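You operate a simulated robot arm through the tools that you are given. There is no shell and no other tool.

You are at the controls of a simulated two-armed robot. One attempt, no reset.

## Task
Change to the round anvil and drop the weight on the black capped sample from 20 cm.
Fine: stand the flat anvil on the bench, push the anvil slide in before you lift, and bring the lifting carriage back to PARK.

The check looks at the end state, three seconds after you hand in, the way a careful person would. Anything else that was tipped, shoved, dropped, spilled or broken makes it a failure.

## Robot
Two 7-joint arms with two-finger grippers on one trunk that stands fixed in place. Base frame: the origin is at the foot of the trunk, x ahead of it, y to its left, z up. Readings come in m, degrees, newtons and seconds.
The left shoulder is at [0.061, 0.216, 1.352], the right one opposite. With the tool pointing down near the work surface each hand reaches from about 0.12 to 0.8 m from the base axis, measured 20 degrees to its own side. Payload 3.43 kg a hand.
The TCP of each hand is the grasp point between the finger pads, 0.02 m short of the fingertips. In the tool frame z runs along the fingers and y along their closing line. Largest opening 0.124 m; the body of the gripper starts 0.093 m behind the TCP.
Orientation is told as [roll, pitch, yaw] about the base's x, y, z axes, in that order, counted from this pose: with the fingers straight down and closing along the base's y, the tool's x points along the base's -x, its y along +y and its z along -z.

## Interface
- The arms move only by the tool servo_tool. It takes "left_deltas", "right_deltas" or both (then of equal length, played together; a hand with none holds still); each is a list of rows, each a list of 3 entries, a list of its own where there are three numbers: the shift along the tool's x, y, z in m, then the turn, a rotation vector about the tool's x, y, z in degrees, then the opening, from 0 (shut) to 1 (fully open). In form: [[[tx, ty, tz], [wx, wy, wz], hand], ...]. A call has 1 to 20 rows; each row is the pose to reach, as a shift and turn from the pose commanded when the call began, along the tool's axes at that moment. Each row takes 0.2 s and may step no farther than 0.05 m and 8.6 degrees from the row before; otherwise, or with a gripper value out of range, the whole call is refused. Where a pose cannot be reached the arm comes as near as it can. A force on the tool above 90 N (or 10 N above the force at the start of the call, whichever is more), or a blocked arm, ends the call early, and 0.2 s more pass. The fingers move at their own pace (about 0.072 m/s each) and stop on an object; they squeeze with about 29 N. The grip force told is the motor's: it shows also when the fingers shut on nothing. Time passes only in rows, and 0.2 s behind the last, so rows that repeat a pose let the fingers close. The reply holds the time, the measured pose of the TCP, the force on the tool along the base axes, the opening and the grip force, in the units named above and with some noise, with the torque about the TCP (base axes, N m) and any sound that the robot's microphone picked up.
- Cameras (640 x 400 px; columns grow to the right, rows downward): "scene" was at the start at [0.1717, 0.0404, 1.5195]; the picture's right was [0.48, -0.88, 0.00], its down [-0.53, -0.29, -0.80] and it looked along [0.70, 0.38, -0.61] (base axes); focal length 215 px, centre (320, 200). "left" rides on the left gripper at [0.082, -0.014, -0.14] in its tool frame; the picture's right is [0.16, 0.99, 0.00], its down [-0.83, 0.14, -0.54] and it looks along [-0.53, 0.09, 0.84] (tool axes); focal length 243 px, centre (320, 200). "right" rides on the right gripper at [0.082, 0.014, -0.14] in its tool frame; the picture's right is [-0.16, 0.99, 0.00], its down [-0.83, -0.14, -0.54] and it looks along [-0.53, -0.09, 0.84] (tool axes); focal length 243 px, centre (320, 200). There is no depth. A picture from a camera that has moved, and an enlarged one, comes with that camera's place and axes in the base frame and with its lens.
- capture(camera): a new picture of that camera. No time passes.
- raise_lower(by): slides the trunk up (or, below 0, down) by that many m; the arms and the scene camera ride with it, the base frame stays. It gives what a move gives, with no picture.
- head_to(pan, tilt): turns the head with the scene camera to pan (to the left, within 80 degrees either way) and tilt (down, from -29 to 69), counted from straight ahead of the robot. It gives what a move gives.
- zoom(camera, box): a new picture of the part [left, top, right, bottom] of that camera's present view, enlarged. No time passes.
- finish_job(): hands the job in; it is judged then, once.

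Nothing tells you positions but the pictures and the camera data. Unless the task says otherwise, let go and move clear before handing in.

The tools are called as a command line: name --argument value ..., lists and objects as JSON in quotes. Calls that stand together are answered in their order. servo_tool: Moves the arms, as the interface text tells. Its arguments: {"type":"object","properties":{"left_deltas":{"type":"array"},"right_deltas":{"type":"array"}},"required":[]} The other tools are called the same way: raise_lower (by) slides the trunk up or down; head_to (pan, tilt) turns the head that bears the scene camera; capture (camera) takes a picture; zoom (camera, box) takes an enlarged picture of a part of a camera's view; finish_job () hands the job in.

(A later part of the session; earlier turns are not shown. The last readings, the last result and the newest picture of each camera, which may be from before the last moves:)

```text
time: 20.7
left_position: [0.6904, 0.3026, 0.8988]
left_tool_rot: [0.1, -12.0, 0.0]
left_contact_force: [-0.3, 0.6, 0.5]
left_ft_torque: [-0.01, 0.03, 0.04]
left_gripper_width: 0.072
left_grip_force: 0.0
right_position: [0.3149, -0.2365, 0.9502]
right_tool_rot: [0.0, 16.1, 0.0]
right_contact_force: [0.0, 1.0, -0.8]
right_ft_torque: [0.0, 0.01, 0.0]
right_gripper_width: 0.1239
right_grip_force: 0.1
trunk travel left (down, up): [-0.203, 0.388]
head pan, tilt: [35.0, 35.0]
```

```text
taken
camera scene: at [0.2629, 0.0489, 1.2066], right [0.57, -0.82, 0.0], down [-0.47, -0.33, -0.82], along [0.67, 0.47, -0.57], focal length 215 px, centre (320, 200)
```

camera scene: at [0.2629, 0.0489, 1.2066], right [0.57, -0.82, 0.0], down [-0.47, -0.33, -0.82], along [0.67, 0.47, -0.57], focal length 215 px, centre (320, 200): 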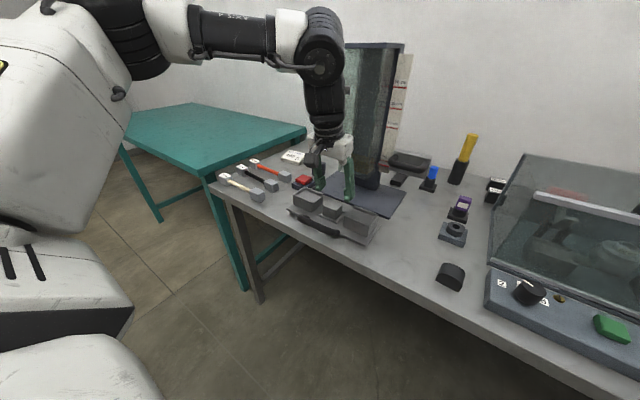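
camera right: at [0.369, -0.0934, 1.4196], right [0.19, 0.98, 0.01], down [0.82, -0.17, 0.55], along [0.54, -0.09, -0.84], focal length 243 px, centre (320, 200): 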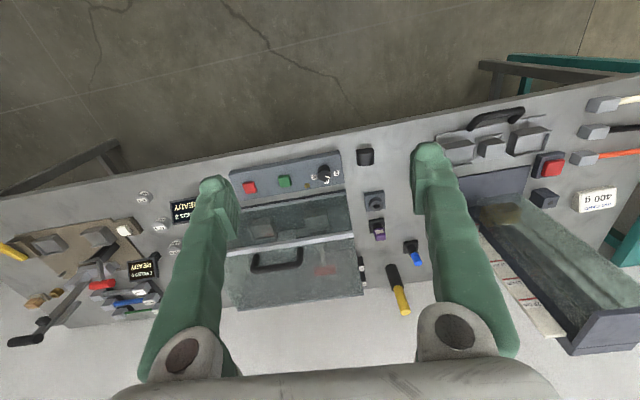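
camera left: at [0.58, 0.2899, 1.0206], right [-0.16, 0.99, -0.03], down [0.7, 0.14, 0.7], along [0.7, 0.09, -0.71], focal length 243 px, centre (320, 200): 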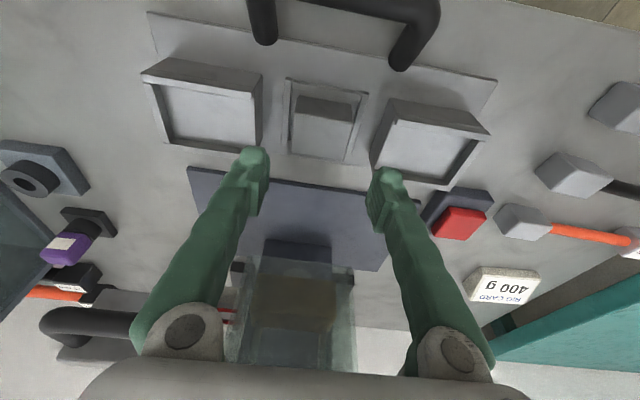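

The anvil measures about 50 × 40 mm, centred at (0.692, 0.302), and the fingers straddle it with room to the trays. I'll lower straight down, keeping the tips above the seat lips.

servo_tool --left_deltas '[[[0.004, 0, 0.023], [0, 0, 0], 0.58], [[0.008, 0, 0.045], [0, 0, 0], 0.58], [[0.0124, 0, 0.0679], [0, 0, 0], 0.58], [[0.0124, 0, 0.0679], [0, 0, 0], 0.58]]'

capture --camera "left"

zoom --camera "left" --box '[200, 100, 440, 250]'

zoom --camera "scene" --box '[270, 140, 400, 250]'

```text
time: 21.7
left_position: [0.6877, 0.2997, 0.8373]
left_tool_rot: [-0.1, -12.5, 0.0]
left_contact_force: [-1.6, -1.5, 42.6]
left_ft_torque: [0.33, 0.22, -0.03]
left_gripper_width: 0.0698
left_grip_force: 0.0
right_position: [0.3096, -0.2394, 0.952]
right_tool_rot: [0.0, 15.8, 0.0]
right_contact_force: [-0.9, -0.2, 0.5]
right_ft_torque: [-0.02, -0.02, 0.0]
right_gripper_width: 0.124
right_grip_force: 0.0
trunk travel left (down, up): [-0.203, 0.388]
head pan, tilt: [35.0, 35.0]
```

```text
taken
camera left: at [0.5765, 0.2878, 0.9569], right [-0.16, 0.99, -0.04], down [0.69, 0.14, 0.71], along [0.7, 0.09, -0.71], focal length 243 px, centre (320, 200)
```

left: 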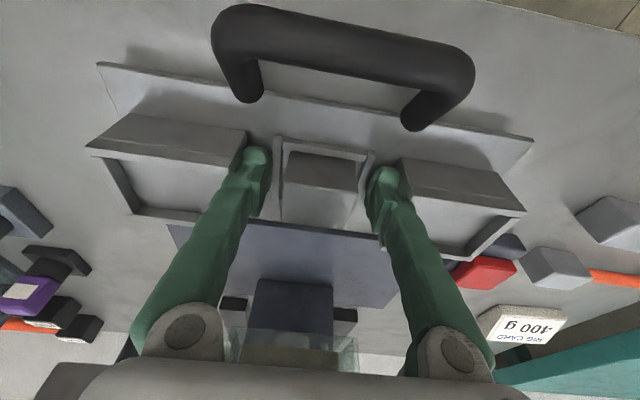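

```text
2.67 times, centred on (320, 175) of left
camera zoom: at [0.5765, 0.2878, 0.9569], right [-0.16, 0.99, -0.04], down [0.69, 0.14, 0.71], along [0.7, 0.09, -0.71], focal length 647 px, centre (320, 267)
```

zoom: 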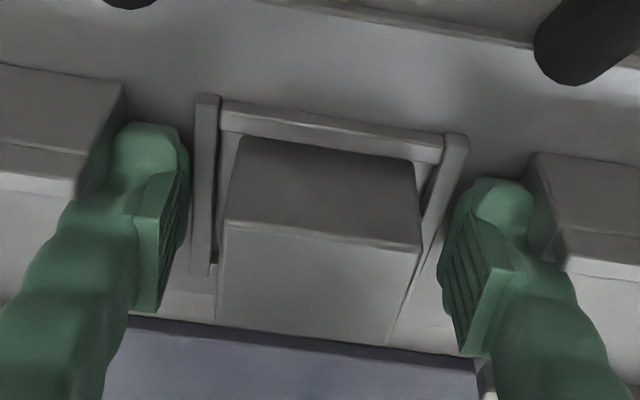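

```text
3.64 times, centred on (335, 195) of scene
camera zoom: at [0.2571, 0.0473, 1.2081], right [0.57, -0.82, 0.0], down [-0.47, -0.33, -0.82], along [0.67, 0.47, -0.57], focal length 782 px, centre (266, 218)
```

zoom: 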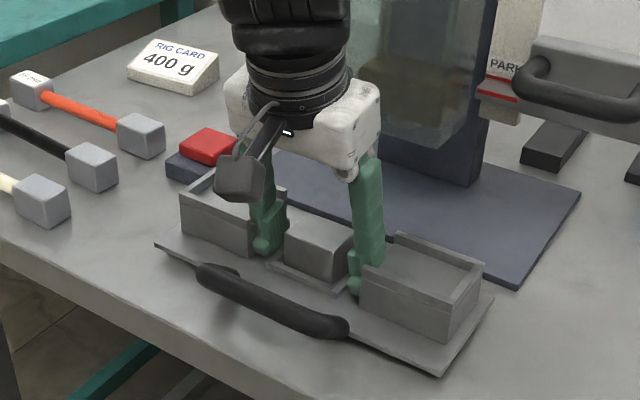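

The fingertips touched the slide plate (about z 0.815), so everything is a little higher than estimated and the anvil top is near 0.85. I'll back up about 13 mm and close on the anvil.

servo_tool --left_deltas '[[[-0.0027, 0, -0.0127], [0, 0, 0], 0.58], [[-0.0027, -0.001, -0.0127], [0, 0, 0], 0.58], [[-0.0027, -0.001, -0.0127], [0, 0, 0], 0.3], [[-0.0027, -0.001, -0.0127], [0, 0, 0], 0.2], [[-0.0027, -0.001, -0.0127], [0, 0, 0], 0.1], [[-0.0027, -0.001, -0.0127], [0, 0, 0], 0.0], [[-0.0027, -0.001, -0.0127], [0, 0, 0], 0.0]]'

zoom --camera "left" --box '[200, 100, 440, 250]'

```text
time: 23.3
left_position: [0.6904, 0.3012, 0.8448]
left_tool_rot: [-0.1, -12.1, -0.1]
left_contact_force: [0.7, -0.4, 0.2]
left_ft_torque: [-0.02, 0.01, 0.06]
left_gripper_width: 0.0451
left_grip_force: 29.1
right_position: [0.3154, -0.237, 0.9506]
right_tool_rot: [0.0, 16.1, 0.0]
right_contact_force: [0.0, 0.6, -0.7]
right_ft_torque: [-0.01, 0.01, 0.07]
right_gripper_width: 0.1239
right_grip_force: 0.2
trunk travel left (down, up): [-0.203, 0.388]
head pan, tilt: [35.0, 35.0]
```

```text
2.67 times, centred on (320, 175) of left
camera zoom: at [0.5805, 0.2884, 0.9651], right [-0.16, 0.99, -0.03], down [0.7, 0.14, 0.7], along [0.69, 0.09, -0.71], focal length 647 px, centre (320, 267)
```

zoom: 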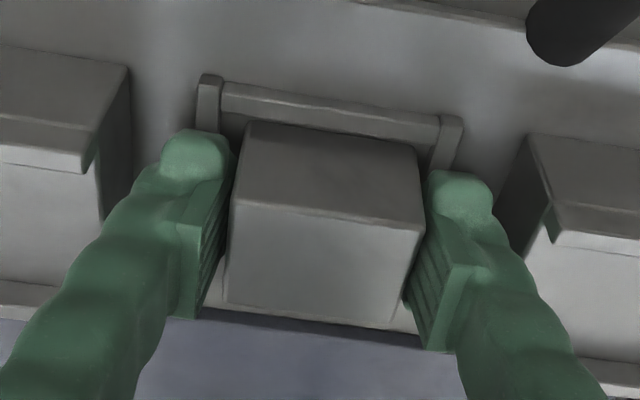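

Gripped at 45 mm. Lifting straight up.

servo_tool --left_deltas '[[[-0.0021, 0, -0.0098], [0, 0, 0], 0], [[-0.0062, 0, -0.0293], [0, 0, 0], 0], [[-0.0125, 0, -0.0587], [0, 0, 0], 0], [[-0.0187, 0, -0.088], [0, 0, 0], 0], [[-0.0187, 0, -0.088], [0, 0, 0], 0]]'

capture --camera "left"

capture --camera "scene"

```text
time: 24.5
left_position: [0.6924, 0.2985, 0.9353]
left_tool_rot: [-0.1, -12.0, 0.0]
left_contact_force: [0.3, -0.9, -3.4]
left_ft_torque: [0.03, 0.01, 0.03]
left_gripper_width: 0.0452
left_grip_force: 29.0
right_position: [0.316, -0.2363, 0.9501]
right_tool_rot: [-0.1, 16.2, -0.1]
right_contact_force: [0.2, 0.1, 0.2]
right_ft_torque: [-0.02, -0.01, -0.02]
right_gripper_width: 0.1241
right_grip_force: 0.1
trunk travel left (down, up): [-0.203, 0.388]
head pan, tilt: [35.0, 35.0]
```

```text
taken
camera left: at [0.5827, 0.2861, 1.0556], right [-0.16, 0.99, -0.03], down [0.7, 0.14, 0.7], along [0.7, 0.09, -0.71], focal length 243 px, centre (320, 200)
```

left: 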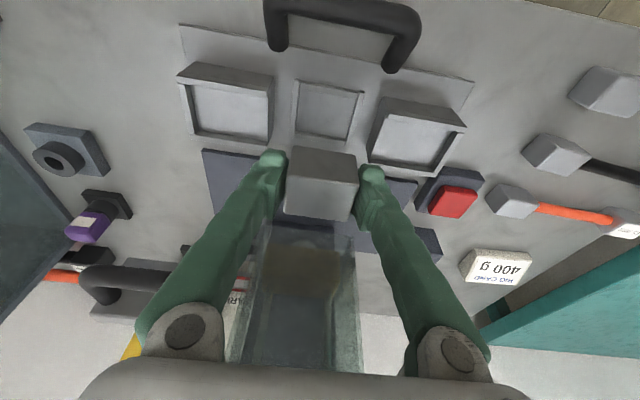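

```text
taken
camera scene: at [0.2634, 0.0492, 1.2065], right [0.57, -0.82, 0.0], down [-0.47, -0.33, -0.82], along [0.67, 0.47, -0.57], focal length 215 px, centre (320, 200)
```

scene: 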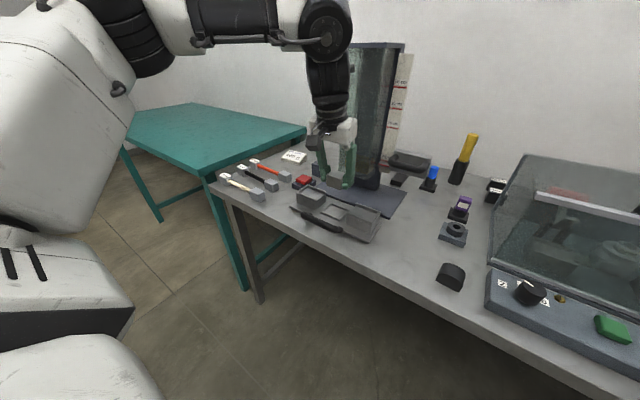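

The flat anvil is lifted clean and weighs about 0.35 kg. I'll carry it right, to the free bench area near (0.68, 0.09).

servo_tool --left_deltas '[[[0.0, -0.045, 0], [0, 0, 0], 0], [[0.0, -0.09, 0], [0, 0, 0], 0], [[0.006, -0.135, 0], [0, 0, 0], 0], [[0.01, -0.175, 0.005], [0, 0, 0], 0], [[0.015, -0.2085, 0.015], [0, 0, 0], 0], [[0.018, -0.2085, 0.0268], [0, 0, 0], 0], [[0.018, -0.2085, 0.0268], [0, 0, 0], 0]]'

capture --camera "left"

capture --camera "scene"

```text
time: 26.1
left_position: [0.6294, 0.2292, 0.8992]
left_tool_rot: [-0.3, -12.1, 0.0]
left_contact_force: [0.1, -0.9, -3.3]
left_ft_torque: [-0.01, 0.0, 0.0]
left_gripper_width: 0.0451
left_grip_force: 29.0
left hand out of reach, approached as far as the arm can: row 1, 2, 3, 4, 5, 6, 7
right_position: [0.316, -0.2361, 0.9506]
right_tool_rot: [0.0, 16.2, -0.1]
right_contact_force: [0.0, -0.2, -0.2]
right_ft_torque: [0.03, -0.05, 0.0]
right_gripper_width: 0.1244
right_grip_force: 0.0
trunk travel left (down, up): [-0.203, 0.388]
head pan, tilt: [35.0, 35.0]
```

```text
taken
camera left: at [0.5198, 0.2177, 1.0191], right [-0.16, 0.99, -0.04], down [0.7, 0.14, 0.7], along [0.7, 0.09, -0.71], focal length 243 px, centre (320, 200)
```

left: 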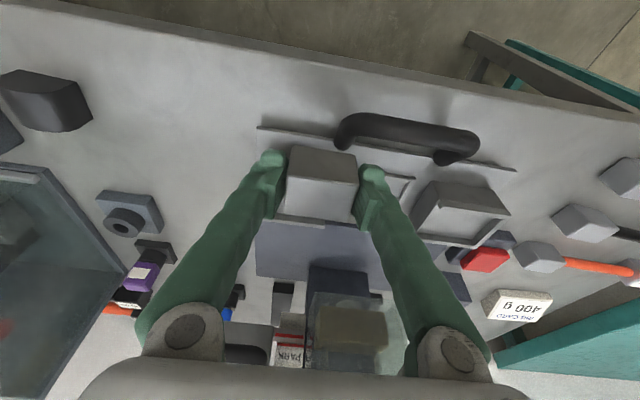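

```text
taken
camera scene: at [0.2632, 0.0491, 1.2066], right [0.57, -0.82, 0.0], down [-0.47, -0.33, -0.82], along [0.67, 0.47, -0.57], focal length 215 px, centre (320, 200)
```

scene: 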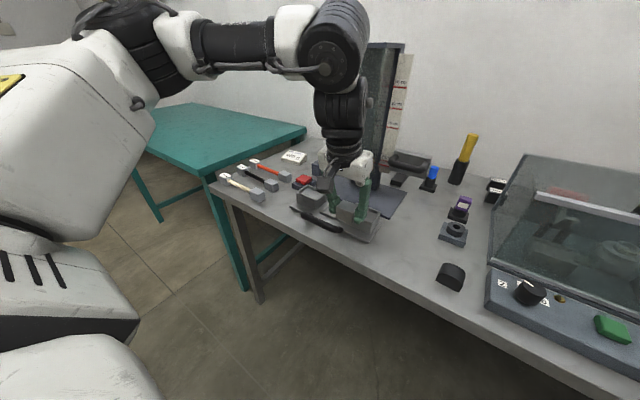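

The left hand can't go that far inward with this orientation. There is a clear bench strip between the slide (ends y≈0.43) and the samples (start y≈0.54), so I'll stand the flat anvil there, at about (0.66, 0.487).

servo_tool --left_deltas '[[[-0.006, 0.03, -0.023], [0, 0, 0], 0], [[-0.012, 0.075, -0.023], [0, 0, 0], 0], [[-0.018, 0.12, -0.023], [0, 0, 0], 0], [[-0.024, 0.165, -0.023], [0, 0, 0], 0], [[-0.03, 0.21, -0.023], [0, 0, 0], 0], [[-0.0362, 0.258, -0.023], [0, 0, 0], 0], [[-0.0362, 0.258, -0.023], [0, 0, 0], 0]]'

capture --camera "left"

zoom --camera "scene" --box '[210, 120, 370, 250]'

```text
time: 27.7
left_position: [0.6608, 0.4903, 0.9258]
left_tool_rot: [0.0, -11.9, -0.1]
left_contact_force: [-0.5, 0.1, -3.0]
left_ft_torque: [0.01, 0.0, 0.01]
left_gripper_width: 0.0452
left_grip_force: 28.9
right_position: [0.3158, -0.2376, 0.951]
right_tool_rot: [0.1, 16.2, -0.1]
right_contact_force: [-1.1, 0.4, 0.0]
right_ft_torque: [0.03, 0.02, 0.02]
right_gripper_width: 0.1238
right_grip_force: 0.1
trunk travel left (down, up): [-0.203, 0.388]
head pan, tilt: [35.0, 35.0]
```

```text
taken
camera left: at [0.5511, 0.4777, 1.0458], right [-0.16, 0.99, -0.03], down [0.7, 0.14, 0.7], along [0.7, 0.09, -0.71], focal length 243 px, centre (320, 200)
```

left: 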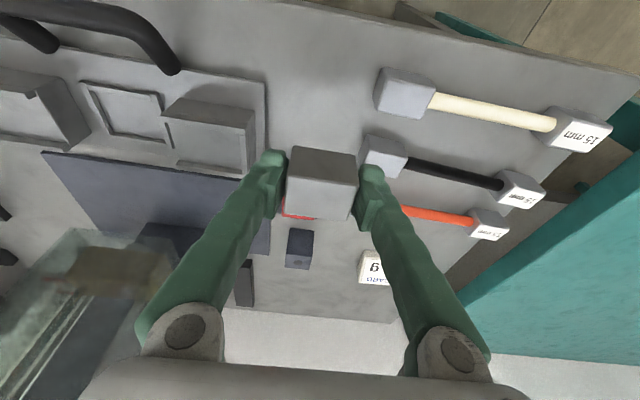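

```text
3.08 times, centred on (290, 185) of scene
camera zoom: at [0.2633, 0.0486, 1.2066], right [0.57, -0.82, 0.0], down [-0.47, -0.33, -0.82], along [0.67, 0.47, -0.57], focal length 662 px, centre (412, 246)
```

zoom: 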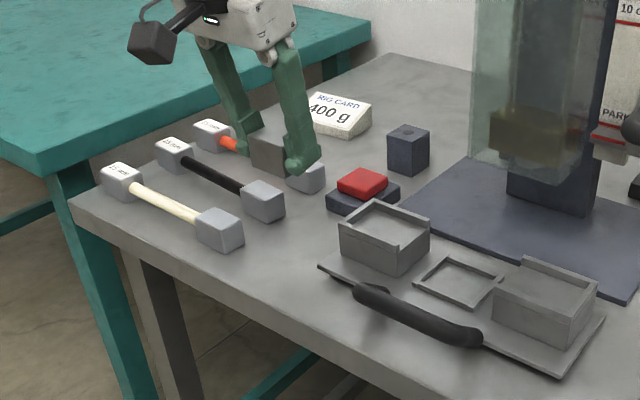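

servo_tool --left_deltas '[[[0.007, -0.003, 0.025], [0, 0, 0], 0], [[0.014, -0.003, 0.049], [0, 0, 0], 0], [[0.0207, -0.003, 0.0733], [0, 0, 0], 0], [[0.0207, -0.003, 0.0733], [0, 0, 0], 0]]'

capture --camera "left"

zoom --camera "scene" --box '[250, 150, 350, 230]'

```text
time: 28.7
left_position: [0.6569, 0.4846, 0.8494]
left_tool_rot: [0.0, -12.1, -0.1]
left_contact_force: [0.7, 0.5, -2.8]
left_ft_torque: [-0.02, -0.01, 0.02]
left_gripper_width: 0.0451
left_grip_force: 29.1
right_position: [0.3149, -0.2357, 0.9512]
right_tool_rot: [0.1, 16.1, -0.2]
right_contact_force: [-0.3, -0.4, 0.0]
right_ft_torque: [0.01, -0.02, 0.0]
right_gripper_width: 0.1242
right_grip_force: 0.1
trunk travel left (down, up): [-0.203, 0.388]
head pan, tilt: [35.0, 35.0]
```

```text
taken
camera left: at [0.5456, 0.4722, 0.97], right [-0.16, 0.99, -0.03], down [0.7, 0.14, 0.7], along [0.7, 0.09, -0.71], focal length 243 px, centre (320, 200)
```

left: 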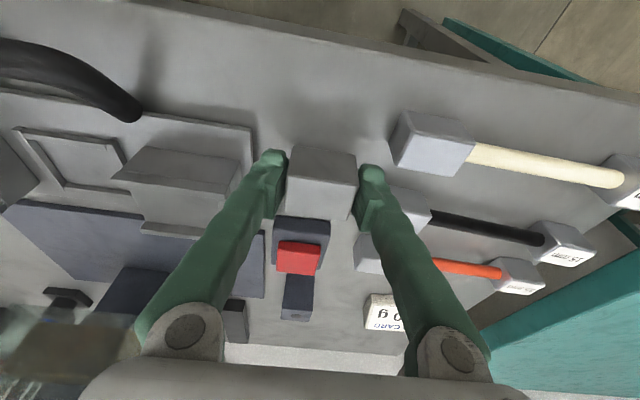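

```text
5.00 times, centred on (300, 190) of scene
camera zoom: at [0.2627, 0.049, 1.2067], right [0.57, -0.82, 0.0], down [-0.47, -0.33, -0.82], along [0.67, 0.47, -0.57], focal length 1075 px, centre (420, 250)
```

zoom: 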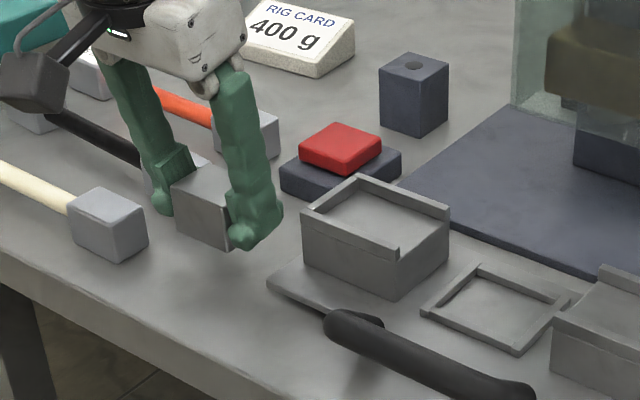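

servo_tool --left_deltas '[[[0.0012, 0, 0.0059], [0, 0, 0], 0], [[0.0025, 0, 0.0117], [0, 0, 0], 0], [[0.0033, 0, 0.0156], [0, 0, 0], 0], [[0.0033, 0, 0.0156], [0, 0, 0], 0]]'

zoom --camera "scene" --box '[250, 150, 350, 230]'

```text
time: 29.7
left_position: [0.6559, 0.4881, 0.8336]
left_tool_rot: [0.0, -12.0, -0.2]
left_contact_force: [-0.5, 0.2, -2.9]
left_ft_torque: [-0.02, 0.04, 0.01]
left_gripper_width: 0.0452
left_grip_force: 28.9
right_position: [0.3152, -0.2364, 0.9504]
right_tool_rot: [0.1, 16.2, 0.0]
right_contact_force: [0.7, -0.2, 0.1]
right_ft_torque: [0.0, 0.0, -0.01]
right_gripper_width: 0.124
right_grip_force: 0.0
trunk travel left (down, up): [-0.203, 0.388]
head pan, tilt: [35.0, 35.0]
```

```text
5.00 times, centred on (300, 190) of scene
camera zoom: at [0.2631, 0.0491, 1.2066], right [0.57, -0.82, 0.0], down [-0.47, -0.33, -0.82], along [0.67, 0.47, -0.57], focal length 1075 px, centre (420, 250)
```

zoom: 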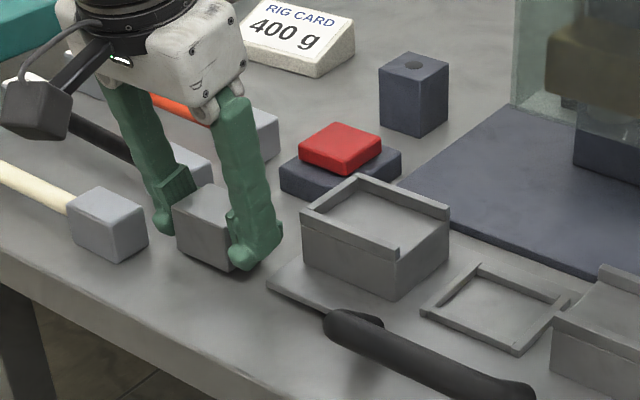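

servo_tool --left_deltas '[[[0.0004, 0, 0.002], [0, 0, 0], 0], [[0.0008, 0, 0.004], [0, 0, 0], 0], [[0.0012, 0, 0.006], [0, 0, 0], 0], [[0.0012, 0, 0.006], [0, 0, 0], 0]]'

```text
time: 30.7
left_position: [0.6578, 0.4866, 0.8281]
left_tool_rot: [0.0, -12.0, 0.0]
left_contact_force: [-0.3, 0.2, -3.2]
left_ft_torque: [-0.02, 0.02, 0.02]
left_gripper_width: 0.0448
left_grip_force: 28.6
right_position: [0.3142, -0.2362, 0.951]
right_tool_rot: [-0.1, 16.1, -0.1]
right_contact_force: [0.1, 0.4, -0.2]
right_ft_torque: [0.02, 0.02, 0.0]
right_gripper_width: 0.1242
right_grip_force: 0.1
trunk travel left (down, up): [-0.203, 0.388]
head pan, tilt: [35.0, 35.0]
```

servo_tool --left_deltas '[[[0.0004, 0, 0.002], [0, 0, 0], 0], [[0.0008, 0, 0.004], [0, 0, 0], 0], [[0.0012, 0, 0.006], [0, 0, 0], 0], [[0.0012, 0, 0.006], [0, 0, 0], 0]]'

zoom --camera "scene" --box '[260, 165, 320, 213]'

```text
time: 31.7
left_position: [0.6569, 0.4871, 0.8238]
left_tool_rot: [0.0, -12.3, 0.0]
left_contact_force: [6.8, 7.0, 20.7]
left_ft_torque: [0.13, -0.25, 0.04]
left_gripper_width: 0.0448
left_grip_force: 28.4
right_position: [0.3124, -0.2371, 0.9509]
right_tool_rot: [0.1, 16.1, -0.1]
right_contact_force: [0.7, 0.6, -0.1]
right_ft_torque: [0.03, 0.0, 0.0]
right_gripper_width: 0.1242
right_grip_force: 0.0
trunk travel left (down, up): [-0.203, 0.388]
head pan, tilt: [35.0, 35.0]
```

```text
8.33 times, centred on (290, 189) of scene
camera zoom: at [0.2616, 0.0484, 1.207], right [0.57, -0.82, 0.0], down [-0.47, -0.33, -0.82], along [0.67, 0.47, -0.57], focal length 1792 px, centre (570, 292)
```

zoom: 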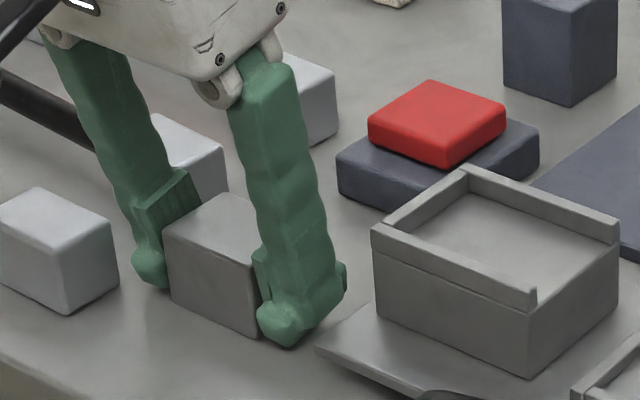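

The anvil is resting on the bench (contact felt at TCP z≈0.825). I'll relieve the push slightly, then open a little and rise.

servo_tool --left_deltas '[[[-0.0005, 0, -0.0022], [0, 0, 0], 0], [[-0.0005, 0, -0.0022], [0, 0, 0], 0.4], [[-0.0005, 0, -0.0022], [0, 0, 0], 0.48], [[-0.0005, 0, -0.0022], [0, 0, 0], 0.48]]'

zoom --camera "scene" --box '[260, 165, 320, 213]'

capture --camera "left"

```text
time: 32.7
left_position: [0.6569, 0.4877, 0.8242]
left_tool_rot: [-0.1, -12.1, -0.1]
left_contact_force: [0.3, 0.2, 0.2]
left_ft_torque: [-0.02, -0.01, -0.03]
left_gripper_width: 0.0595
left_grip_force: 0.1
right_position: [0.316, -0.2371, 0.95]
right_tool_rot: [0.1, 16.1, -0.1]
right_contact_force: [-0.2, -0.1, -0.5]
right_ft_torque: [0.01, 0.0, 0.0]
right_gripper_width: 0.1238
right_grip_force: 0.1
trunk travel left (down, up): [-0.203, 0.388]
head pan, tilt: [35.0, 35.0]
```

```text
8.33 times, centred on (290, 189) of scene
camera zoom: at [0.263, 0.0491, 1.2066], right [0.57, -0.82, 0.0], down [-0.47, -0.33, -0.82], along [0.67, 0.47, -0.57], focal length 1792 px, centre (570, 292)
```

zoom: 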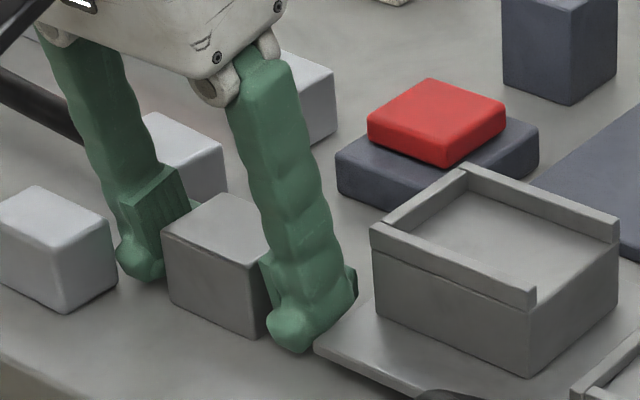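

```text
taken
camera left: at [0.5464, 0.4745, 0.9448], right [-0.16, 0.99, -0.03], down [0.7, 0.14, 0.7], along [0.69, 0.09, -0.71], focal length 243 px, centre (320, 200)
```

left: 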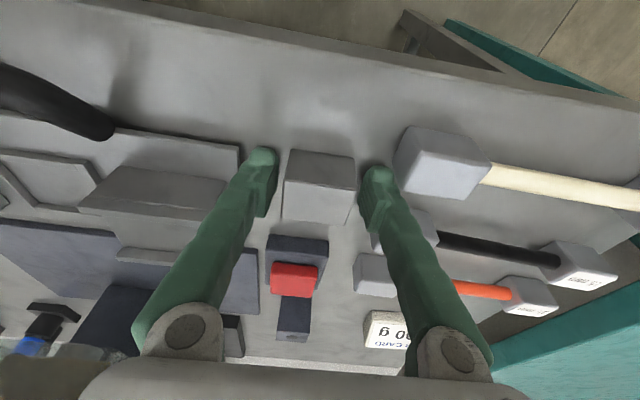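

The flat anvil stands on the bench. I'll rise clear of it, then try a steeper forward tilt to see if the left hand can reach the round anvil at about (0.65, -0.01).

servo_tool --left_deltas '[[[-0.0062, 0, -0.0293], [0, 0, 0], 0.48], [[-0.0125, 0, -0.0587], [0, 0, 0], 0.48], [[-0.0187, 0, -0.088], [0, 0, 0], 0.48], [[-0.025, 0, -0.1174], [0, 0, 0], 0.48], [[-0.0, -0.02, -0.14], [0, -8, 0], 0.56], [[0.03, -0.04, -0.15], [0, -16, 0], 0.56], [[0.06, -0.06, -0.15], [0, -24, 0], 0.56], [[0.08, -0.09, -0.15], [0, -32, 0], 0.56]]'

capture --camera "scene"

```text
time: 34.5
left_position: [0.5533, 0.407, 0.9596]
left_tool_rot: [-0.1, -41.5, 0.0]
left_contact_force: [1.1, -0.3, -0.3]
left_ft_torque: [0.03, -0.01, 0.0]
left_gripper_width: 0.0695
left_grip_force: 0.2
left hand out of reach, approached as far as the arm can: row 8
right_position: [0.3149, -0.2364, 0.9511]
right_tool_rot: [0.1, 16.2, 0.1]
right_contact_force: [0.4, -0.3, -0.7]
right_ft_torque: [0.0, 0.02, 0.01]
right_gripper_width: 0.1238
right_grip_force: 0.1
trunk travel left (down, up): [-0.203, 0.388]
head pan, tilt: [35.0, 35.0]
```

```text
taken
camera scene: at [0.2631, 0.0484, 1.2066], right [0.57, -0.82, 0.0], down [-0.47, -0.33, -0.82], along [0.67, 0.47, -0.57], focal length 215 px, centre (320, 200)
```

scene: 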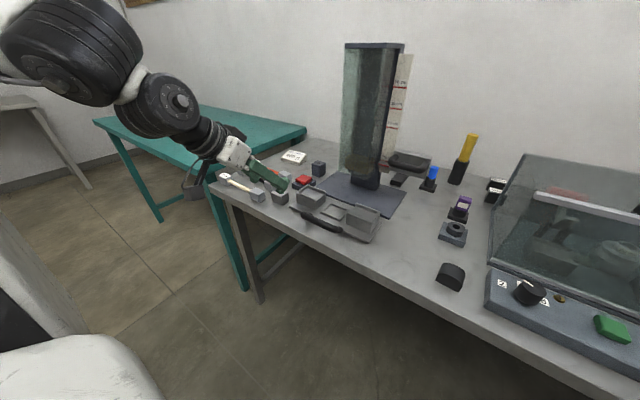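

servo_tool --left_deltas '[[[-0.02, -0.03, 0.022], [0, 0, 0], 0.56], [[-0.04, -0.06, 0.044], [0, 0, 0], 0.56], [[-0.06, -0.09, 0.065], [0, 0, 0], 0.56], [[-0.066, -0.13, 0.0718], [0, 0, 0], 0.56], [[-0.066, -0.17, 0.0718], [0, 0, 0], 0.56], [[-0.066, -0.21, 0.0718], [0, 0, 0], 0.56], [[-0.066, -0.25, 0.0718], [0, 0, 0], 0.56], [[-0.066, -0.29, 0.0718], [0, 0, 0], 0.56], [[-0.066, -0.33, 0.0718], [0, 0, 0], 0.56], [[-0.066, -0.33, 0.0718], [0, 0, 0], 0.56]]'

capture --camera "scene"

```text
time: 36.7
left_position: [0.7024, 0.202, 0.962]
left_tool_rot: [0.0, -43.9, -0.1]
left_contact_force: [0.1, 0.1, 0.3]
left_ft_torque: [-0.01, -0.03, 0.0]
left_gripper_width: 0.0696
left_grip_force: 0.0
left hand out of reach, approached as far as the arm can: row 5, 6, 7, 8, 9, 10
right_position: [0.3146, -0.2362, 0.9507]
right_tool_rot: [0.0, 16.1, -0.1]
right_contact_force: [0.5, -0.9, 0.4]
right_ft_torque: [-0.02, 0.0, 0.0]
right_gripper_width: 0.1239
right_grip_force: 0.0
trunk travel left (down, up): [-0.203, 0.388]
head pan, tilt: [35.0, 35.0]
```

```text
taken
camera scene: at [0.2629, 0.049, 1.2067], right [0.57, -0.82, 0.0], down [-0.47, -0.33, -0.82], along [0.67, 0.47, -0.57], focal length 215 px, centre (320, 200)
```

scene: 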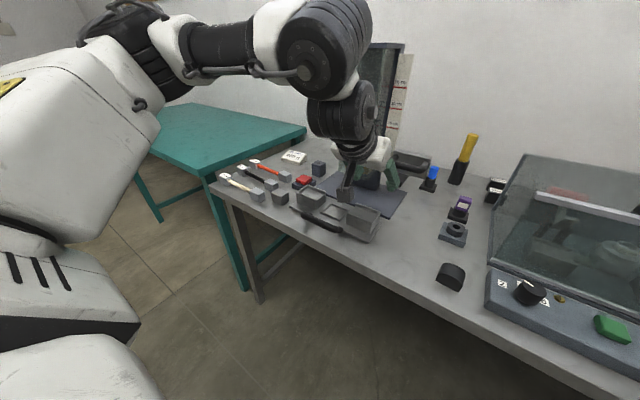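

The limit looks like the arm crossing inward with zero yaw. I'll test whether yawing the hand toward the right opens up that reach, still at a safe height.

servo_tool --left_deltas '[[[0.006, -0.02, -0.006], [5.2, 0, 5.4], 0.56], [[0.012, -0.04, -0.012], [10.4, 0, 10.8], 0.56], [[0.018, -0.06, -0.017], [13.9, 0, 14.4], 0.56], [[0.027, -0.09, -0.026], [17.3, 0, 18.0], 0.56], [[0.036, -0.12, -0.035], [17.3, 0, 18.0], 0.56], [[0.036, -0.12, -0.035], [17.3, 0, 18.0], 0.56]]'

capture --camera "scene"

```text
time: 38.1
left_position: [0.6506, 0.1051, 0.9658]
left_tool_rot: [0.1, -44.0, -25.2]
left_contact_force: [0.6, -0.2, -1.1]
left_ft_torque: [-0.02, 0.01, 0.0]
left_gripper_width: 0.0695
left_grip_force: 0.2
left hand out of reach, approached as far as the arm can: row 5, 6
right_position: [0.314, -0.2372, 0.9504]
right_tool_rot: [0.1, 16.1, -0.1]
right_contact_force: [0.5, 0.6, -0.5]
right_ft_torque: [0.0, -0.03, 0.02]
right_gripper_width: 0.124
right_grip_force: 0.1
trunk travel left (down, up): [-0.203, 0.388]
head pan, tilt: [35.0, 35.0]
```

```text
taken
camera scene: at [0.2622, 0.0485, 1.2069], right [0.57, -0.82, 0.0], down [-0.47, -0.33, -0.82], along [0.67, 0.47, -0.57], focal length 215 px, centre (320, 200)
```

scene: 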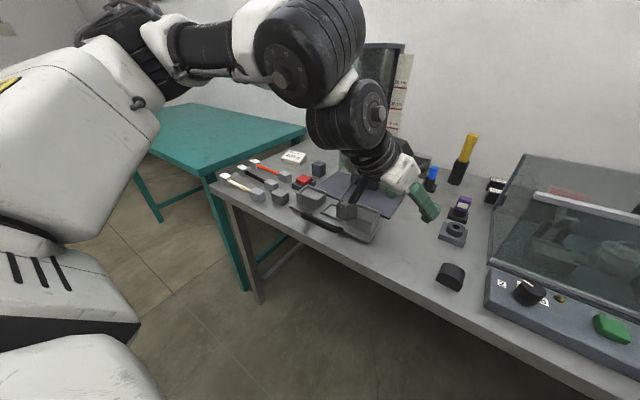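

Yawing helps. I'll probe a steeper tilt with yaw returned to zero to see how far inward that allows.

servo_tool --left_deltas '[[[0, 0, 0], [0, -6, 0], 0.56], [[0, 0, 0], [0, -12, 0], 0.56], [[0, 0, 0], [0, -18, 0], 0.56], [[0, 0, 0], [0, -18, 0], 0.56]]'

```text
time: 39.1
left_position: [0.6507, 0.1054, 0.965]
left_tool_rot: [0.1, -62.2, -25.0]
left_contact_force: [-0.3, -1.1, 0.1]
left_ft_torque: [-0.01, 0.01, -0.02]
left_gripper_width: 0.0695
left_grip_force: 0.0
right_position: [0.3162, -0.2368, 0.9504]
right_tool_rot: [0.1, 16.1, -0.2]
right_contact_force: [-0.1, -0.4, 0.0]
right_ft_torque: [-0.01, -0.02, 0.01]
right_gripper_width: 0.1241
right_grip_force: 0.0
trunk travel left (down, up): [-0.203, 0.388]
head pan, tilt: [35.0, 35.0]
```

servo_tool --left_deltas '[[[0, 0, 0], [-7.1, 0, -3.7], 0.56], [[0, 0, 0], [-14.2, 0, -7.5], 0.56], [[0, 0, 0], [-22.1, 0, -11.7], 0.56], [[0, 0, 0], [-22.1, 0, -11.7], 0.56]]'

capture --camera "scene"

```text
refused: row 3 steps farther than a row can; nothing moved
```

```text
taken
camera scene: at [0.263, 0.0488, 1.2066], right [0.57, -0.82, 0.0], down [-0.47, -0.33, -0.82], along [0.67, 0.47, -0.57], focal length 215 px, centre (320, 200)
```

scene: 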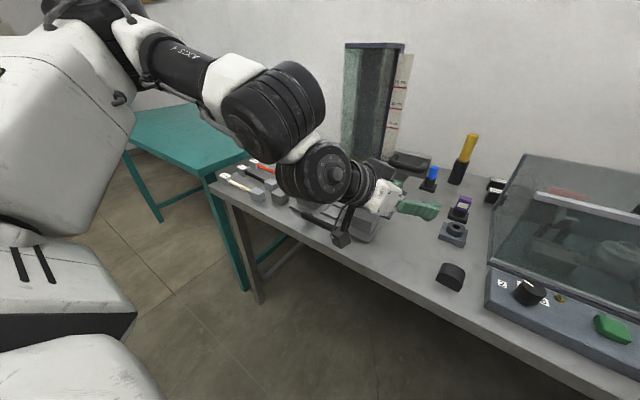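

servo_tool --left_deltas '[[[0, 0, 0], [-7.1, 0, -3.7], 0.56], [[0, 0, 0], [-14.2, 0, -7.5], 0.56], [[0, 0, 0], [-20, 0, -10.5], 0.56], [[0, 0, 0], [-22.1, 0, -11.7], 0.56], [[0, 0, 0], [-22.1, 0, -11.7], 0.56]]'

capture --camera "scene"

```text
time: 40.3
left_position: [0.745, 0.1949, 0.9689]
left_tool_rot: [0.0, -62.0, -0.4]
left_contact_force: [0.1, 0.9, 0.5]
left_ft_torque: [-0.01, 0.03, -0.01]
left_gripper_width: 0.0695
left_grip_force: 0.1
left hand out of reach, approached as far as the arm can: row 1, 2, 3, 4, 5
right_position: [0.3147, -0.2367, 0.9507]
right_tool_rot: [0.1, 16.0, -0.2]
right_contact_force: [-0.5, -0.4, 0.6]
right_ft_torque: [0.03, 0.02, 0.0]
right_gripper_width: 0.124
right_grip_force: 0.0
trunk travel left (down, up): [-0.203, 0.388]
head pan, tilt: [35.0, 35.0]
```

```text
taken
camera scene: at [0.2628, 0.0487, 1.2067], right [0.57, -0.82, 0.0], down [-0.47, -0.33, -0.82], along [0.67, 0.47, -0.57], focal length 215 px, centre (320, 200)
```

scene: 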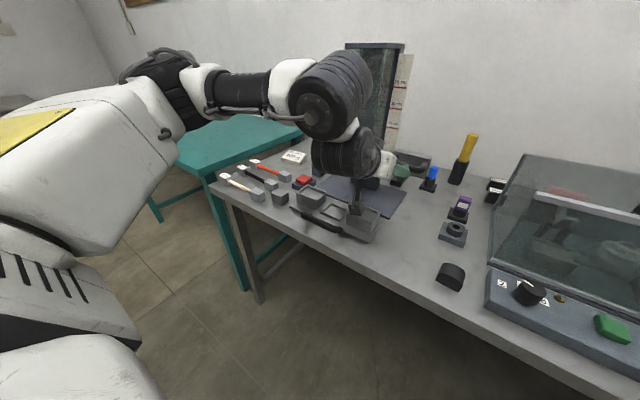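

Zero yaw stops near y≈0.2 whatever the tilt. I'll return to an open spot and test how the hand's yaw range behaves near vertical.

servo_tool --left_deltas '[[[0.012, 0.02, -0.025], [0, 0, 0], 0.56], [[0.025, 0.04, -0.05], [0, 8, 0], 0.56], [[0.035, 0.06, -0.075], [0, 16, 0], 0.56], [[0.045, 0.08, -0.1], [0, 24, 0], 0.56], [[0.05, 0.105, -0.115], [0, 32, 0], 0.56], [[0.05, 0.105, -0.115], [0, 40, 0], 0.56], [[0.05, 0.105, -0.115], [0, 48, 0], 0.56], [[0.05, 0.105, -0.115], [0, 50, 0], 0.56]]'

servo_tool --left_deltas '[[[0, 0, 0], [0, 0, -8], 0.56], [[0, 0, 0], [0, 0, -16], 0.56], [[0, 0, 0], [0, 0, -24], 0.56], [[0, 0, 0], [0, 0, -32], 0.56], [[0, 0, 0], [0, 0, -40], 0.56], [[0, 0, 0], [0, 0, -48], 0.56], [[0, 0, 0], [0, 0, -48], 0.56]]'

```text
time: 42.1
left_position: [0.6206, 0.2989, 0.9728]
left_tool_rot: [0.1, -12.0, -0.1]
left_contact_force: [-0.1, 0.0, -0.9]
left_ft_torque: [0.0, 0.02, 0.03]
left_gripper_width: 0.0694
left_grip_force: 0.1
left hand out of reach, approached as far as the arm can: row 1, 2, 3
right_position: [0.3144, -0.238, 0.9502]
right_tool_rot: [0.1, 16.2, -0.1]
right_contact_force: [-0.1, 0.8, -0.5]
right_ft_torque: [0.0, 0.01, -0.01]
right_gripper_width: 0.1241
right_grip_force: 0.0
trunk travel left (down, up): [-0.203, 0.388]
head pan, tilt: [35.0, 35.0]
```

```text
time: 43.7
left_position: [0.6836, 0.3788, 1.0411]
left_tool_rot: [-8.7, -8.6, 45.0]
left_contact_force: [-0.2, 0.6, 0.0]
left_ft_torque: [-0.01, -0.06, 0.0]
left_gripper_width: 0.0695
left_grip_force: 0.1
left hand out of reach, approached as far as the arm can: row 3, 4, 5, 6, 7
right_position: [0.3143, -0.2361, 0.9516]
right_tool_rot: [0.0, 16.0, -0.1]
right_contact_force: [0.2, 0.8, -0.9]
right_ft_torque: [0.03, -0.02, 0.01]
right_gripper_width: 0.1243
right_grip_force: 0.0
trunk travel left (down, up): [-0.203, 0.388]
head pan, tilt: [35.0, 35.0]
```

servo_tool --left_deltas '[[[0.02, -0.002, 0.014], [0, 0, 8], 0.56], [[0.04, -0.004, 0.028], [0, 0, 16], 0.56], [[0.06, -0.006, 0.042], [0, 0, 24], 0.56], [[0.08, -0.008, 0.056], [0, 0, 32], 0.56], [[0.1, -0.01, 0.068], [0, 0, 40], 0.56], [[0.1, -0.01, 0.068], [0, 0, 48], 0.56], [[0.1, -0.01, 0.068], [0, 0, 56], 0.56], [[0.1, -0.01, 0.068], [0, 0, 64], 0.56], [[0.1, -0.01, 0.068], [0, 0, 72], 0.56], [[0.1, -0.01, 0.068], [0, 0, 80], 0.56], [[0.1, -0.01, 0.068], [0, 0, 88], 0.56], [[0.1, -0.01, 0.068], [0, 0, 88], 0.56]]'

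```text
time: 46.3
left_position: [0.6347, 0.298, 0.964]
left_tool_rot: [8.4, -8.9, -44.5]
left_contact_force: [-0.3, 0.1, 0.7]
left_ft_torque: [0.03, 0.03, 0.0]
left_gripper_width: 0.0694
left_grip_force: 0.0
right_position: [0.3153, -0.2379, 0.9501]
right_tool_rot: [0.0, 16.0, -0.1]
right_contact_force: [0.4, 0.7, 0.0]
right_ft_torque: [0.0, -0.01, -0.03]
right_gripper_width: 0.1239
right_grip_force: 0.1
trunk travel left (down, up): [-0.203, 0.388]
head pan, tilt: [35.0, 35.0]
```

Negative yaw is free. I'll keep turning toward -180°, where the fingers again close along y.

servo_tool --left_deltas '[[[0, 0, 0], [0, 0, 8.5], 0.56], [[0, 0, 0], [0, 0, 17], 0.56], [[0, 0, 0], [0, 0, 25.5], 0.56], [[0, 0, 0], [0, 0, 34], 0.56], [[0, 0, 0], [0, 0, 42.5], 0.56], [[0, 0, 0], [0, 0, 51], 0.56], [[0, 0, 0], [0, 0, 59.5], 0.56], [[0, 0, 0], [0, 0, 68], 0.56], [[0, 0, 0], [0, 0, 76.5], 0.56], [[0, 0, 0], [0, 0, 85], 0.56], [[0, 0, 0], [0, 0, 93.5], 0.56], [[0, 0, 0], [0, 0, 102], 0.56], [[0, 0, 0], [0, 0, 110.5], 0.56], [[0, 0, 0], [0, 0, 119], 0.56], [[0, 0, 0], [0, 0, 127.5], 0.56], [[0, 0, 0], [0, 0, 135.5], 0.56], [[0, 0, 0], [0, 0, 135.5], 0.56]]'

capture --camera "scene"

```text
time: 49.9
left_position: [0.6357, 0.2965, 0.9643]
left_tool_rot: [0.3, 12.2, -179.3]
left_contact_force: [0.5, 0.1, 0.6]
left_ft_torque: [0.02, 0.02, 0.0]
left_gripper_width: 0.0694
left_grip_force: 0.1
right_position: [0.3152, -0.2367, 0.9508]
right_tool_rot: [0.0, 16.1, -0.1]
right_contact_force: [0.7, -0.9, 0.2]
right_ft_torque: [0.01, 0.01, 0.04]
right_gripper_width: 0.124
right_grip_force: 0.1
trunk travel left (down, up): [-0.203, 0.388]
head pan, tilt: [35.0, 35.0]
```

```text
taken
camera scene: at [0.2629, 0.049, 1.2067], right [0.57, -0.82, 0.0], down [-0.47, -0.33, -0.82], along [0.67, 0.47, -0.57], focal length 215 px, centre (320, 200)
```

scene: 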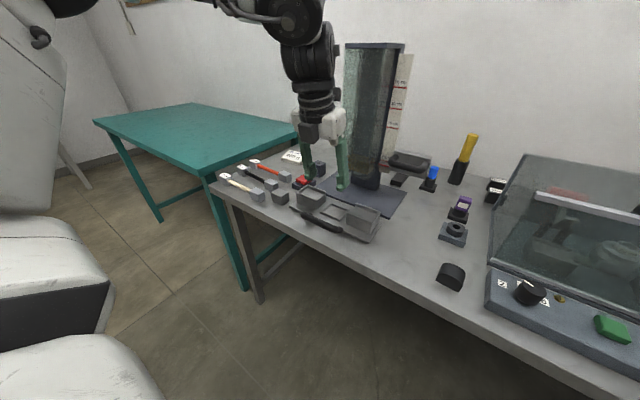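

Yaw -180° works. Now I'll try moving inward in this orientation, at safe height.

servo_tool --left_deltas '[[[0, 0.045, 0], [0, 0, 0], 0.56], [[0, 0.09, 0], [0, 0, 0], 0.56], [[0, 0.135, 0], [0, 0, 0], 0.56], [[0, 0.18, 0], [0, 0, 0], 0.56], [[0, 0.225, 0], [0, 0, 0], 0.56], [[0, 0.27, 0], [0, 0, 0], 0.56], [[0, 0.31, 0], [0, 0, 0], 0.56], [[0, 0.31, 0], [0, 0, 0], 0.56]]'

capture --camera "scene"

capture --camera "left"

```text
time: 51.7
left_position: [0.5775, 0.2164, 0.9592]
left_tool_rot: [0.8, 12.4, -179.2]
left_contact_force: [1.1, 0.0, -0.5]
left_ft_torque: [-0.02, -0.01, 0.02]
left_gripper_width: 0.0694
left_grip_force: 0.1
left hand out of reach, approached as far as the arm can: row 2, 3, 4, 5, 6, 7, 8
right_position: [0.3139, -0.2375, 0.9505]
right_tool_rot: [0.1, 16.0, -0.1]
right_contact_force: [0.5, -0.6, -0.2]
right_ft_torque: [-0.03, 0.0, 0.02]
right_gripper_width: 0.1239
right_grip_force: 0.2
trunk travel left (down, up): [-0.203, 0.388]
head pan, tilt: [35.0, 35.0]
```

```text
taken
camera scene: at [0.2623, 0.0488, 1.2068], right [0.57, -0.82, 0.0], down [-0.47, -0.33, -0.82], along [0.67, 0.47, -0.57], focal length 215 px, centre (320, 200)
```

scene: 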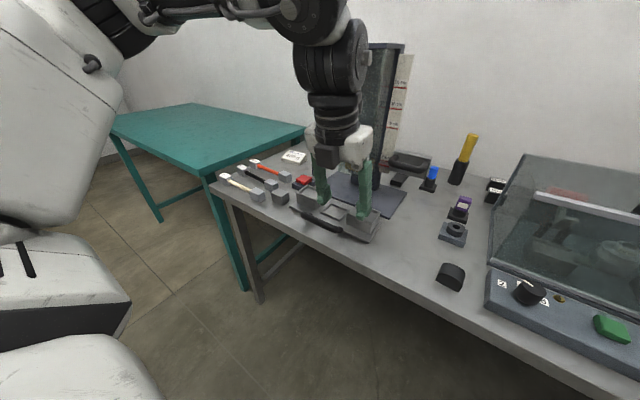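

```text
taken
camera left: at [0.626, 0.2323, 1.1141], right [0.17, -0.98, 0.05], down [-0.93, -0.15, 0.35], along [-0.34, -0.1, -0.94], focal length 243 px, centre (320, 200)
```

left: 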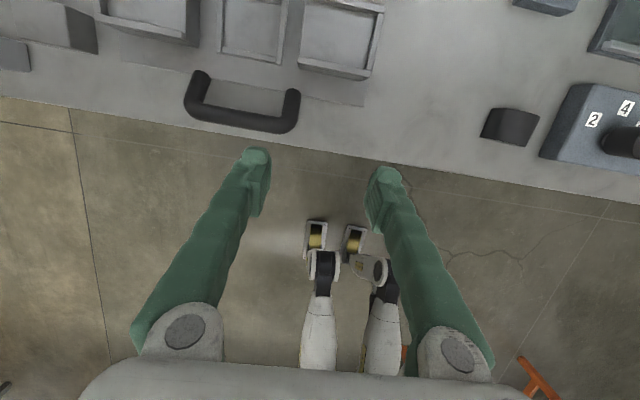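

The real limit is the hand's tilt direction: the wrist is aligned with the forearm and won't bend sideways. I'll try getting the wrist bent outward first, at an open spot, and then move inward keeping that bend.

servo_tool --left_deltas '[[[0.002, -0.035, -0.01], [0, 0, -8], 0.56], [[0.004, -0.07, -0.02], [0, 0, -16], 0.56], [[0.006, -0.105, -0.03], [0, 0, -24], 0.56], [[0.008, -0.14, -0.04], [0, 0, -32], 0.56], [[0.01, -0.17, -0.05], [0, 0, -40], 0.56], [[0.0125, -0.2, -0.059], [0, 0, -48], 0.56], [[0.0125, -0.2, -0.059], [0, 0, -56], 0.56], [[0.0125, -0.2, -0.059], [0, 0, -64], 0.56], [[0.0125, -0.2, -0.059], [0, 0, -72], 0.56], [[0.0125, -0.2, -0.059], [0, 0, -80], 0.56], [[0.0125, -0.2, -0.059], [0, 0, -88], 0.56], [[0.0125, -0.2, -0.059], [0, 0, -90], 0.56]]'

servo_tool --left_deltas '[[[0, 0, 0], [0, 8, 0], 0.56], [[0, 0, 0], [0, 16, 0], 0.56], [[0, 0, 0], [0, 24, 0], 0.56], [[0, 0, 0], [0, 32, 0], 0.56], [[0, 0, 0], [0, 40, 0], 0.56], [[0, 0, 0], [0, 45, 0], 0.56], [[0, 0, 0], [0, 45, 0], 0.56]]'

capture --camera "scene"

```text
time: 54.3
left_position: [0.5847, 0.4112, 1.0117]
left_tool_rot: [12.2, -0.3, -89.2]
left_contact_force: [0.6, -0.6, -0.1]
left_ft_torque: [0.0, -0.02, 0.01]
left_gripper_width: 0.0693
left_grip_force: 0.0
right_position: [0.3145, -0.2376, 0.9507]
right_tool_rot: [0.1, 16.1, -0.1]
right_contact_force: [0.0, 0.2, -0.5]
right_ft_torque: [0.0, 0.01, 0.0]
right_gripper_width: 0.1242
right_grip_force: 0.1
trunk travel left (down, up): [-0.203, 0.388]
head pan, tilt: [35.0, 35.0]
```

```text
time: 55.9
left_position: [0.5401, 0.5431, 0.9613]
left_tool_rot: [17.9, 39.6, -78.9]
left_contact_force: [0.0, -0.6, 0.0]
left_ft_torque: [-0.01, -0.01, 0.04]
left_gripper_width: 0.0694
left_grip_force: 0.1
left hand out of reach, approached as far as the arm can: row 3, 4, 5, 6, 7
right_position: [0.3145, -0.2376, 0.9516]
right_tool_rot: [0.2, 16.1, -0.1]
right_contact_force: [-0.1, 0.2, 0.6]
right_ft_torque: [-0.02, -0.02, 0.01]
right_gripper_width: 0.1243
right_grip_force: 0.1
trunk travel left (down, up): [-0.203, 0.388]
head pan, tilt: [35.0, 35.0]
```

```text
taken
camera scene: at [0.2631, 0.0489, 1.2066], right [0.57, -0.82, 0.0], down [-0.47, -0.33, -0.82], along [0.67, 0.47, -0.57], focal length 215 px, centre (320, 200)
```

scene: 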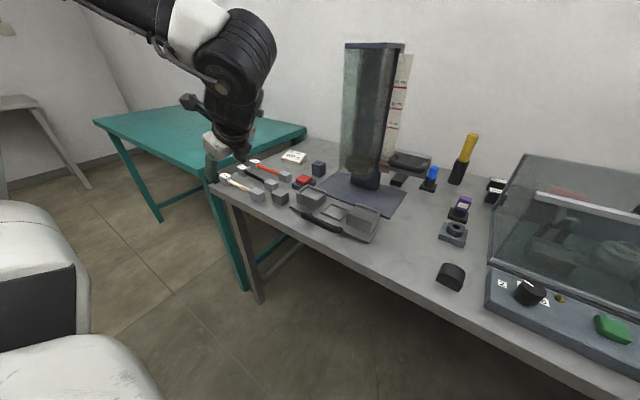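

servo_tool --left_deltas '[[[-0.02, 0.009, -0.023], [0, -7, 0], 0.56], [[-0.04, 0.018, -0.047], [0, -14, 0], 0.56], [[-0.06, 0.027, -0.07], [0, -21, 0], 0.56], [[-0.08, 0.036, -0.094], [0, -28, 0], 0.56], [[-0.1, 0.045, -0.118], [0, -35, 0], 0.56], [[-0.12, 0.055, -0.141], [0, -41, 0], 0.56], [[-0.12, 0.055, -0.141], [0, -41, 0], 0.56]]'

servo_tool --left_deltas '[[[-0.045, 0, 0.01], [0, 0, 0], 0.56], [[-0.09, 0, 0.02], [0, 0, 0], 0.56], [[-0.135, 0, 0.03], [0, 0, 0], 0.56], [[-0.18, 0, 0.04], [0, 0, 0], 0.56], [[-0.225, 0, 0.05], [0, 0, 0], 0.56], [[-0.27, 0, 0.05], [0, 0, 0], 0.56], [[-0.315, 0, 0.05], [0, 0, 0], 0.56], [[-0.315, 0, 0.05], [0, 0, 0], 0.56]]'

capture --camera "scene"

```text
time: 57.5
left_position: [0.5893, 0.3574, 1.0003]
left_tool_rot: [13.8, -0.1, -90.7]
left_contact_force: [0.5, 0.5, -0.3]
left_ft_torque: [0.0, 0.01, -0.01]
left_gripper_width: 0.0695
left_grip_force: 0.0
right_position: [0.3157, -0.2382, 0.9509]
right_tool_rot: [0.1, 16.1, -0.2]
right_contact_force: [0.5, 0.8, 0.7]
right_ft_torque: [0.03, 0.01, 0.03]
right_gripper_width: 0.1239
right_grip_force: 0.1
trunk travel left (down, up): [-0.203, 0.388]
head pan, tilt: [35.0, 35.0]
```

```text
time: 59.3
left_position: [0.568, 0.2097, 0.9614]
left_tool_rot: [13.7, -0.2, -90.6]
left_contact_force: [0.4, -0.4, 0.3]
left_ft_torque: [0.01, 0.02, -0.04]
left_gripper_width: 0.0695
left_grip_force: 0.1
left hand out of reach, approached as far as the arm can: row 4, 5, 6, 7, 8
right_position: [0.3161, -0.236, 0.9514]
right_tool_rot: [0.0, 16.1, -0.1]
right_contact_force: [-0.1, 0.0, 0.6]
right_ft_torque: [0.02, -0.04, 0.01]
right_gripper_width: 0.1239
right_grip_force: 0.0
trunk travel left (down, up): [-0.203, 0.388]
head pan, tilt: [35.0, 35.0]
```

```text
taken
camera scene: at [0.263, 0.049, 1.2066], right [0.57, -0.82, 0.0], down [-0.47, -0.33, -0.82], along [0.67, 0.47, -0.57], focal length 215 px, centre (320, 200)
```

scene: 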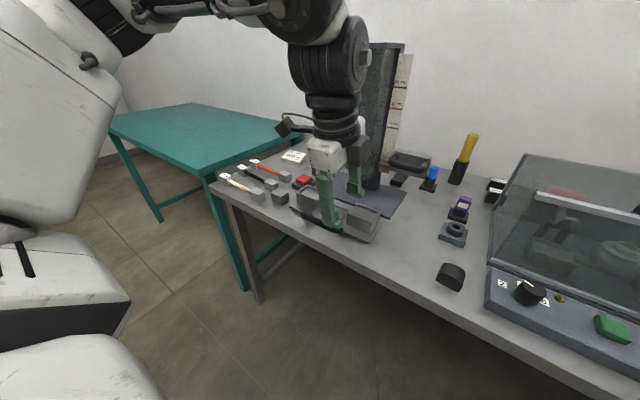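

servo_tool --left_deltas '[[[0.01, 0.015, 0], [-8, 0, 0], 0.56], [[0.02, 0.03, 0], [-16, 0, 0], 0.56], [[0.03, 0.045, 0], [-24, 0, 0], 0.56], [[0.04, 0.06, 0], [-32, 0, 0], 0.56], [[0.04, 0.07, 0], [-36, 0, 0], 0.56], [[0.04, 0.07, 0], [-36, 0, 0], 0.56]]'

servo_tool --left_deltas '[[[-0.045, 0, 0], [0, 0, 0], 0.56], [[-0.09, 0, 0], [0, 0, 0], 0.56], [[-0.135, 0, 0], [0, 0, 0], 0.56], [[-0.18, 0, 0], [0, 0, 0], 0.56], [[-0.225, 0, 0], [0, 0, 0], 0.56], [[-0.225, 0, 0], [0, 0, 0], 0.56]]'

capture --camera "scene"

```text
time: 60.7
left_position: [0.64, 0.2526, 0.9692]
left_tool_rot: [49.7, -0.1, -90.6]
left_contact_force: [1.2, -0.1, -0.2]
left_ft_torque: [-0.02, -0.01, 0.04]
left_gripper_width: 0.0695
left_grip_force: 0.0
right_position: [0.314, -0.2374, 0.9507]
right_tool_rot: [0.0, 16.1, -0.1]
right_contact_force: [0.2, -0.1, 0.0]
right_ft_torque: [-0.01, 0.0, 0.04]
right_gripper_width: 0.1241
right_grip_force: 0.1
trunk travel left (down, up): [-0.203, 0.388]
head pan, tilt: [35.0, 35.0]
```

```text
time: 62.1
left_position: [0.6488, 0.2017, 0.9728]
left_tool_rot: [49.6, -0.3, -90.9]
left_contact_force: [0.1, 0.3, -0.8]
left_ft_torque: [0.01, -0.05, 0.0]
left_gripper_width: 0.0697
left_grip_force: 0.0
left hand out of reach, approached as far as the arm can: row 2, 3, 4, 5, 6
right_position: [0.3157, -0.2372, 0.9502]
right_tool_rot: [0.0, 16.1, 0.0]
right_contact_force: [0.3, 0.5, 0.6]
right_ft_torque: [-0.01, 0.0, 0.0]
right_gripper_width: 0.124
right_grip_force: 0.1
trunk travel left (down, up): [-0.203, 0.388]
head pan, tilt: [35.0, 35.0]
```

```text
taken
camera scene: at [0.2632, 0.0492, 1.2066], right [0.57, -0.82, 0.0], down [-0.47, -0.33, -0.82], along [0.67, 0.47, -0.57], focal length 215 px, centre (320, 200)
```

scene: 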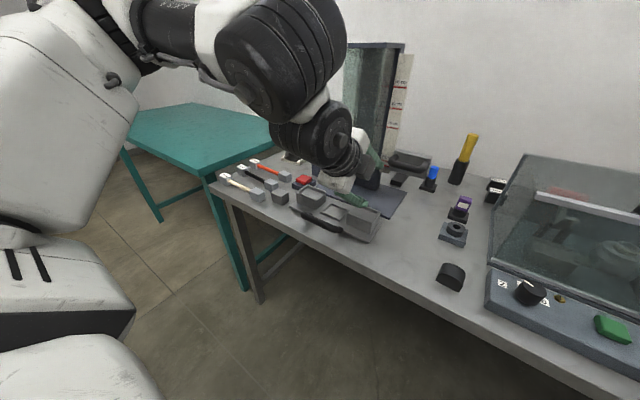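

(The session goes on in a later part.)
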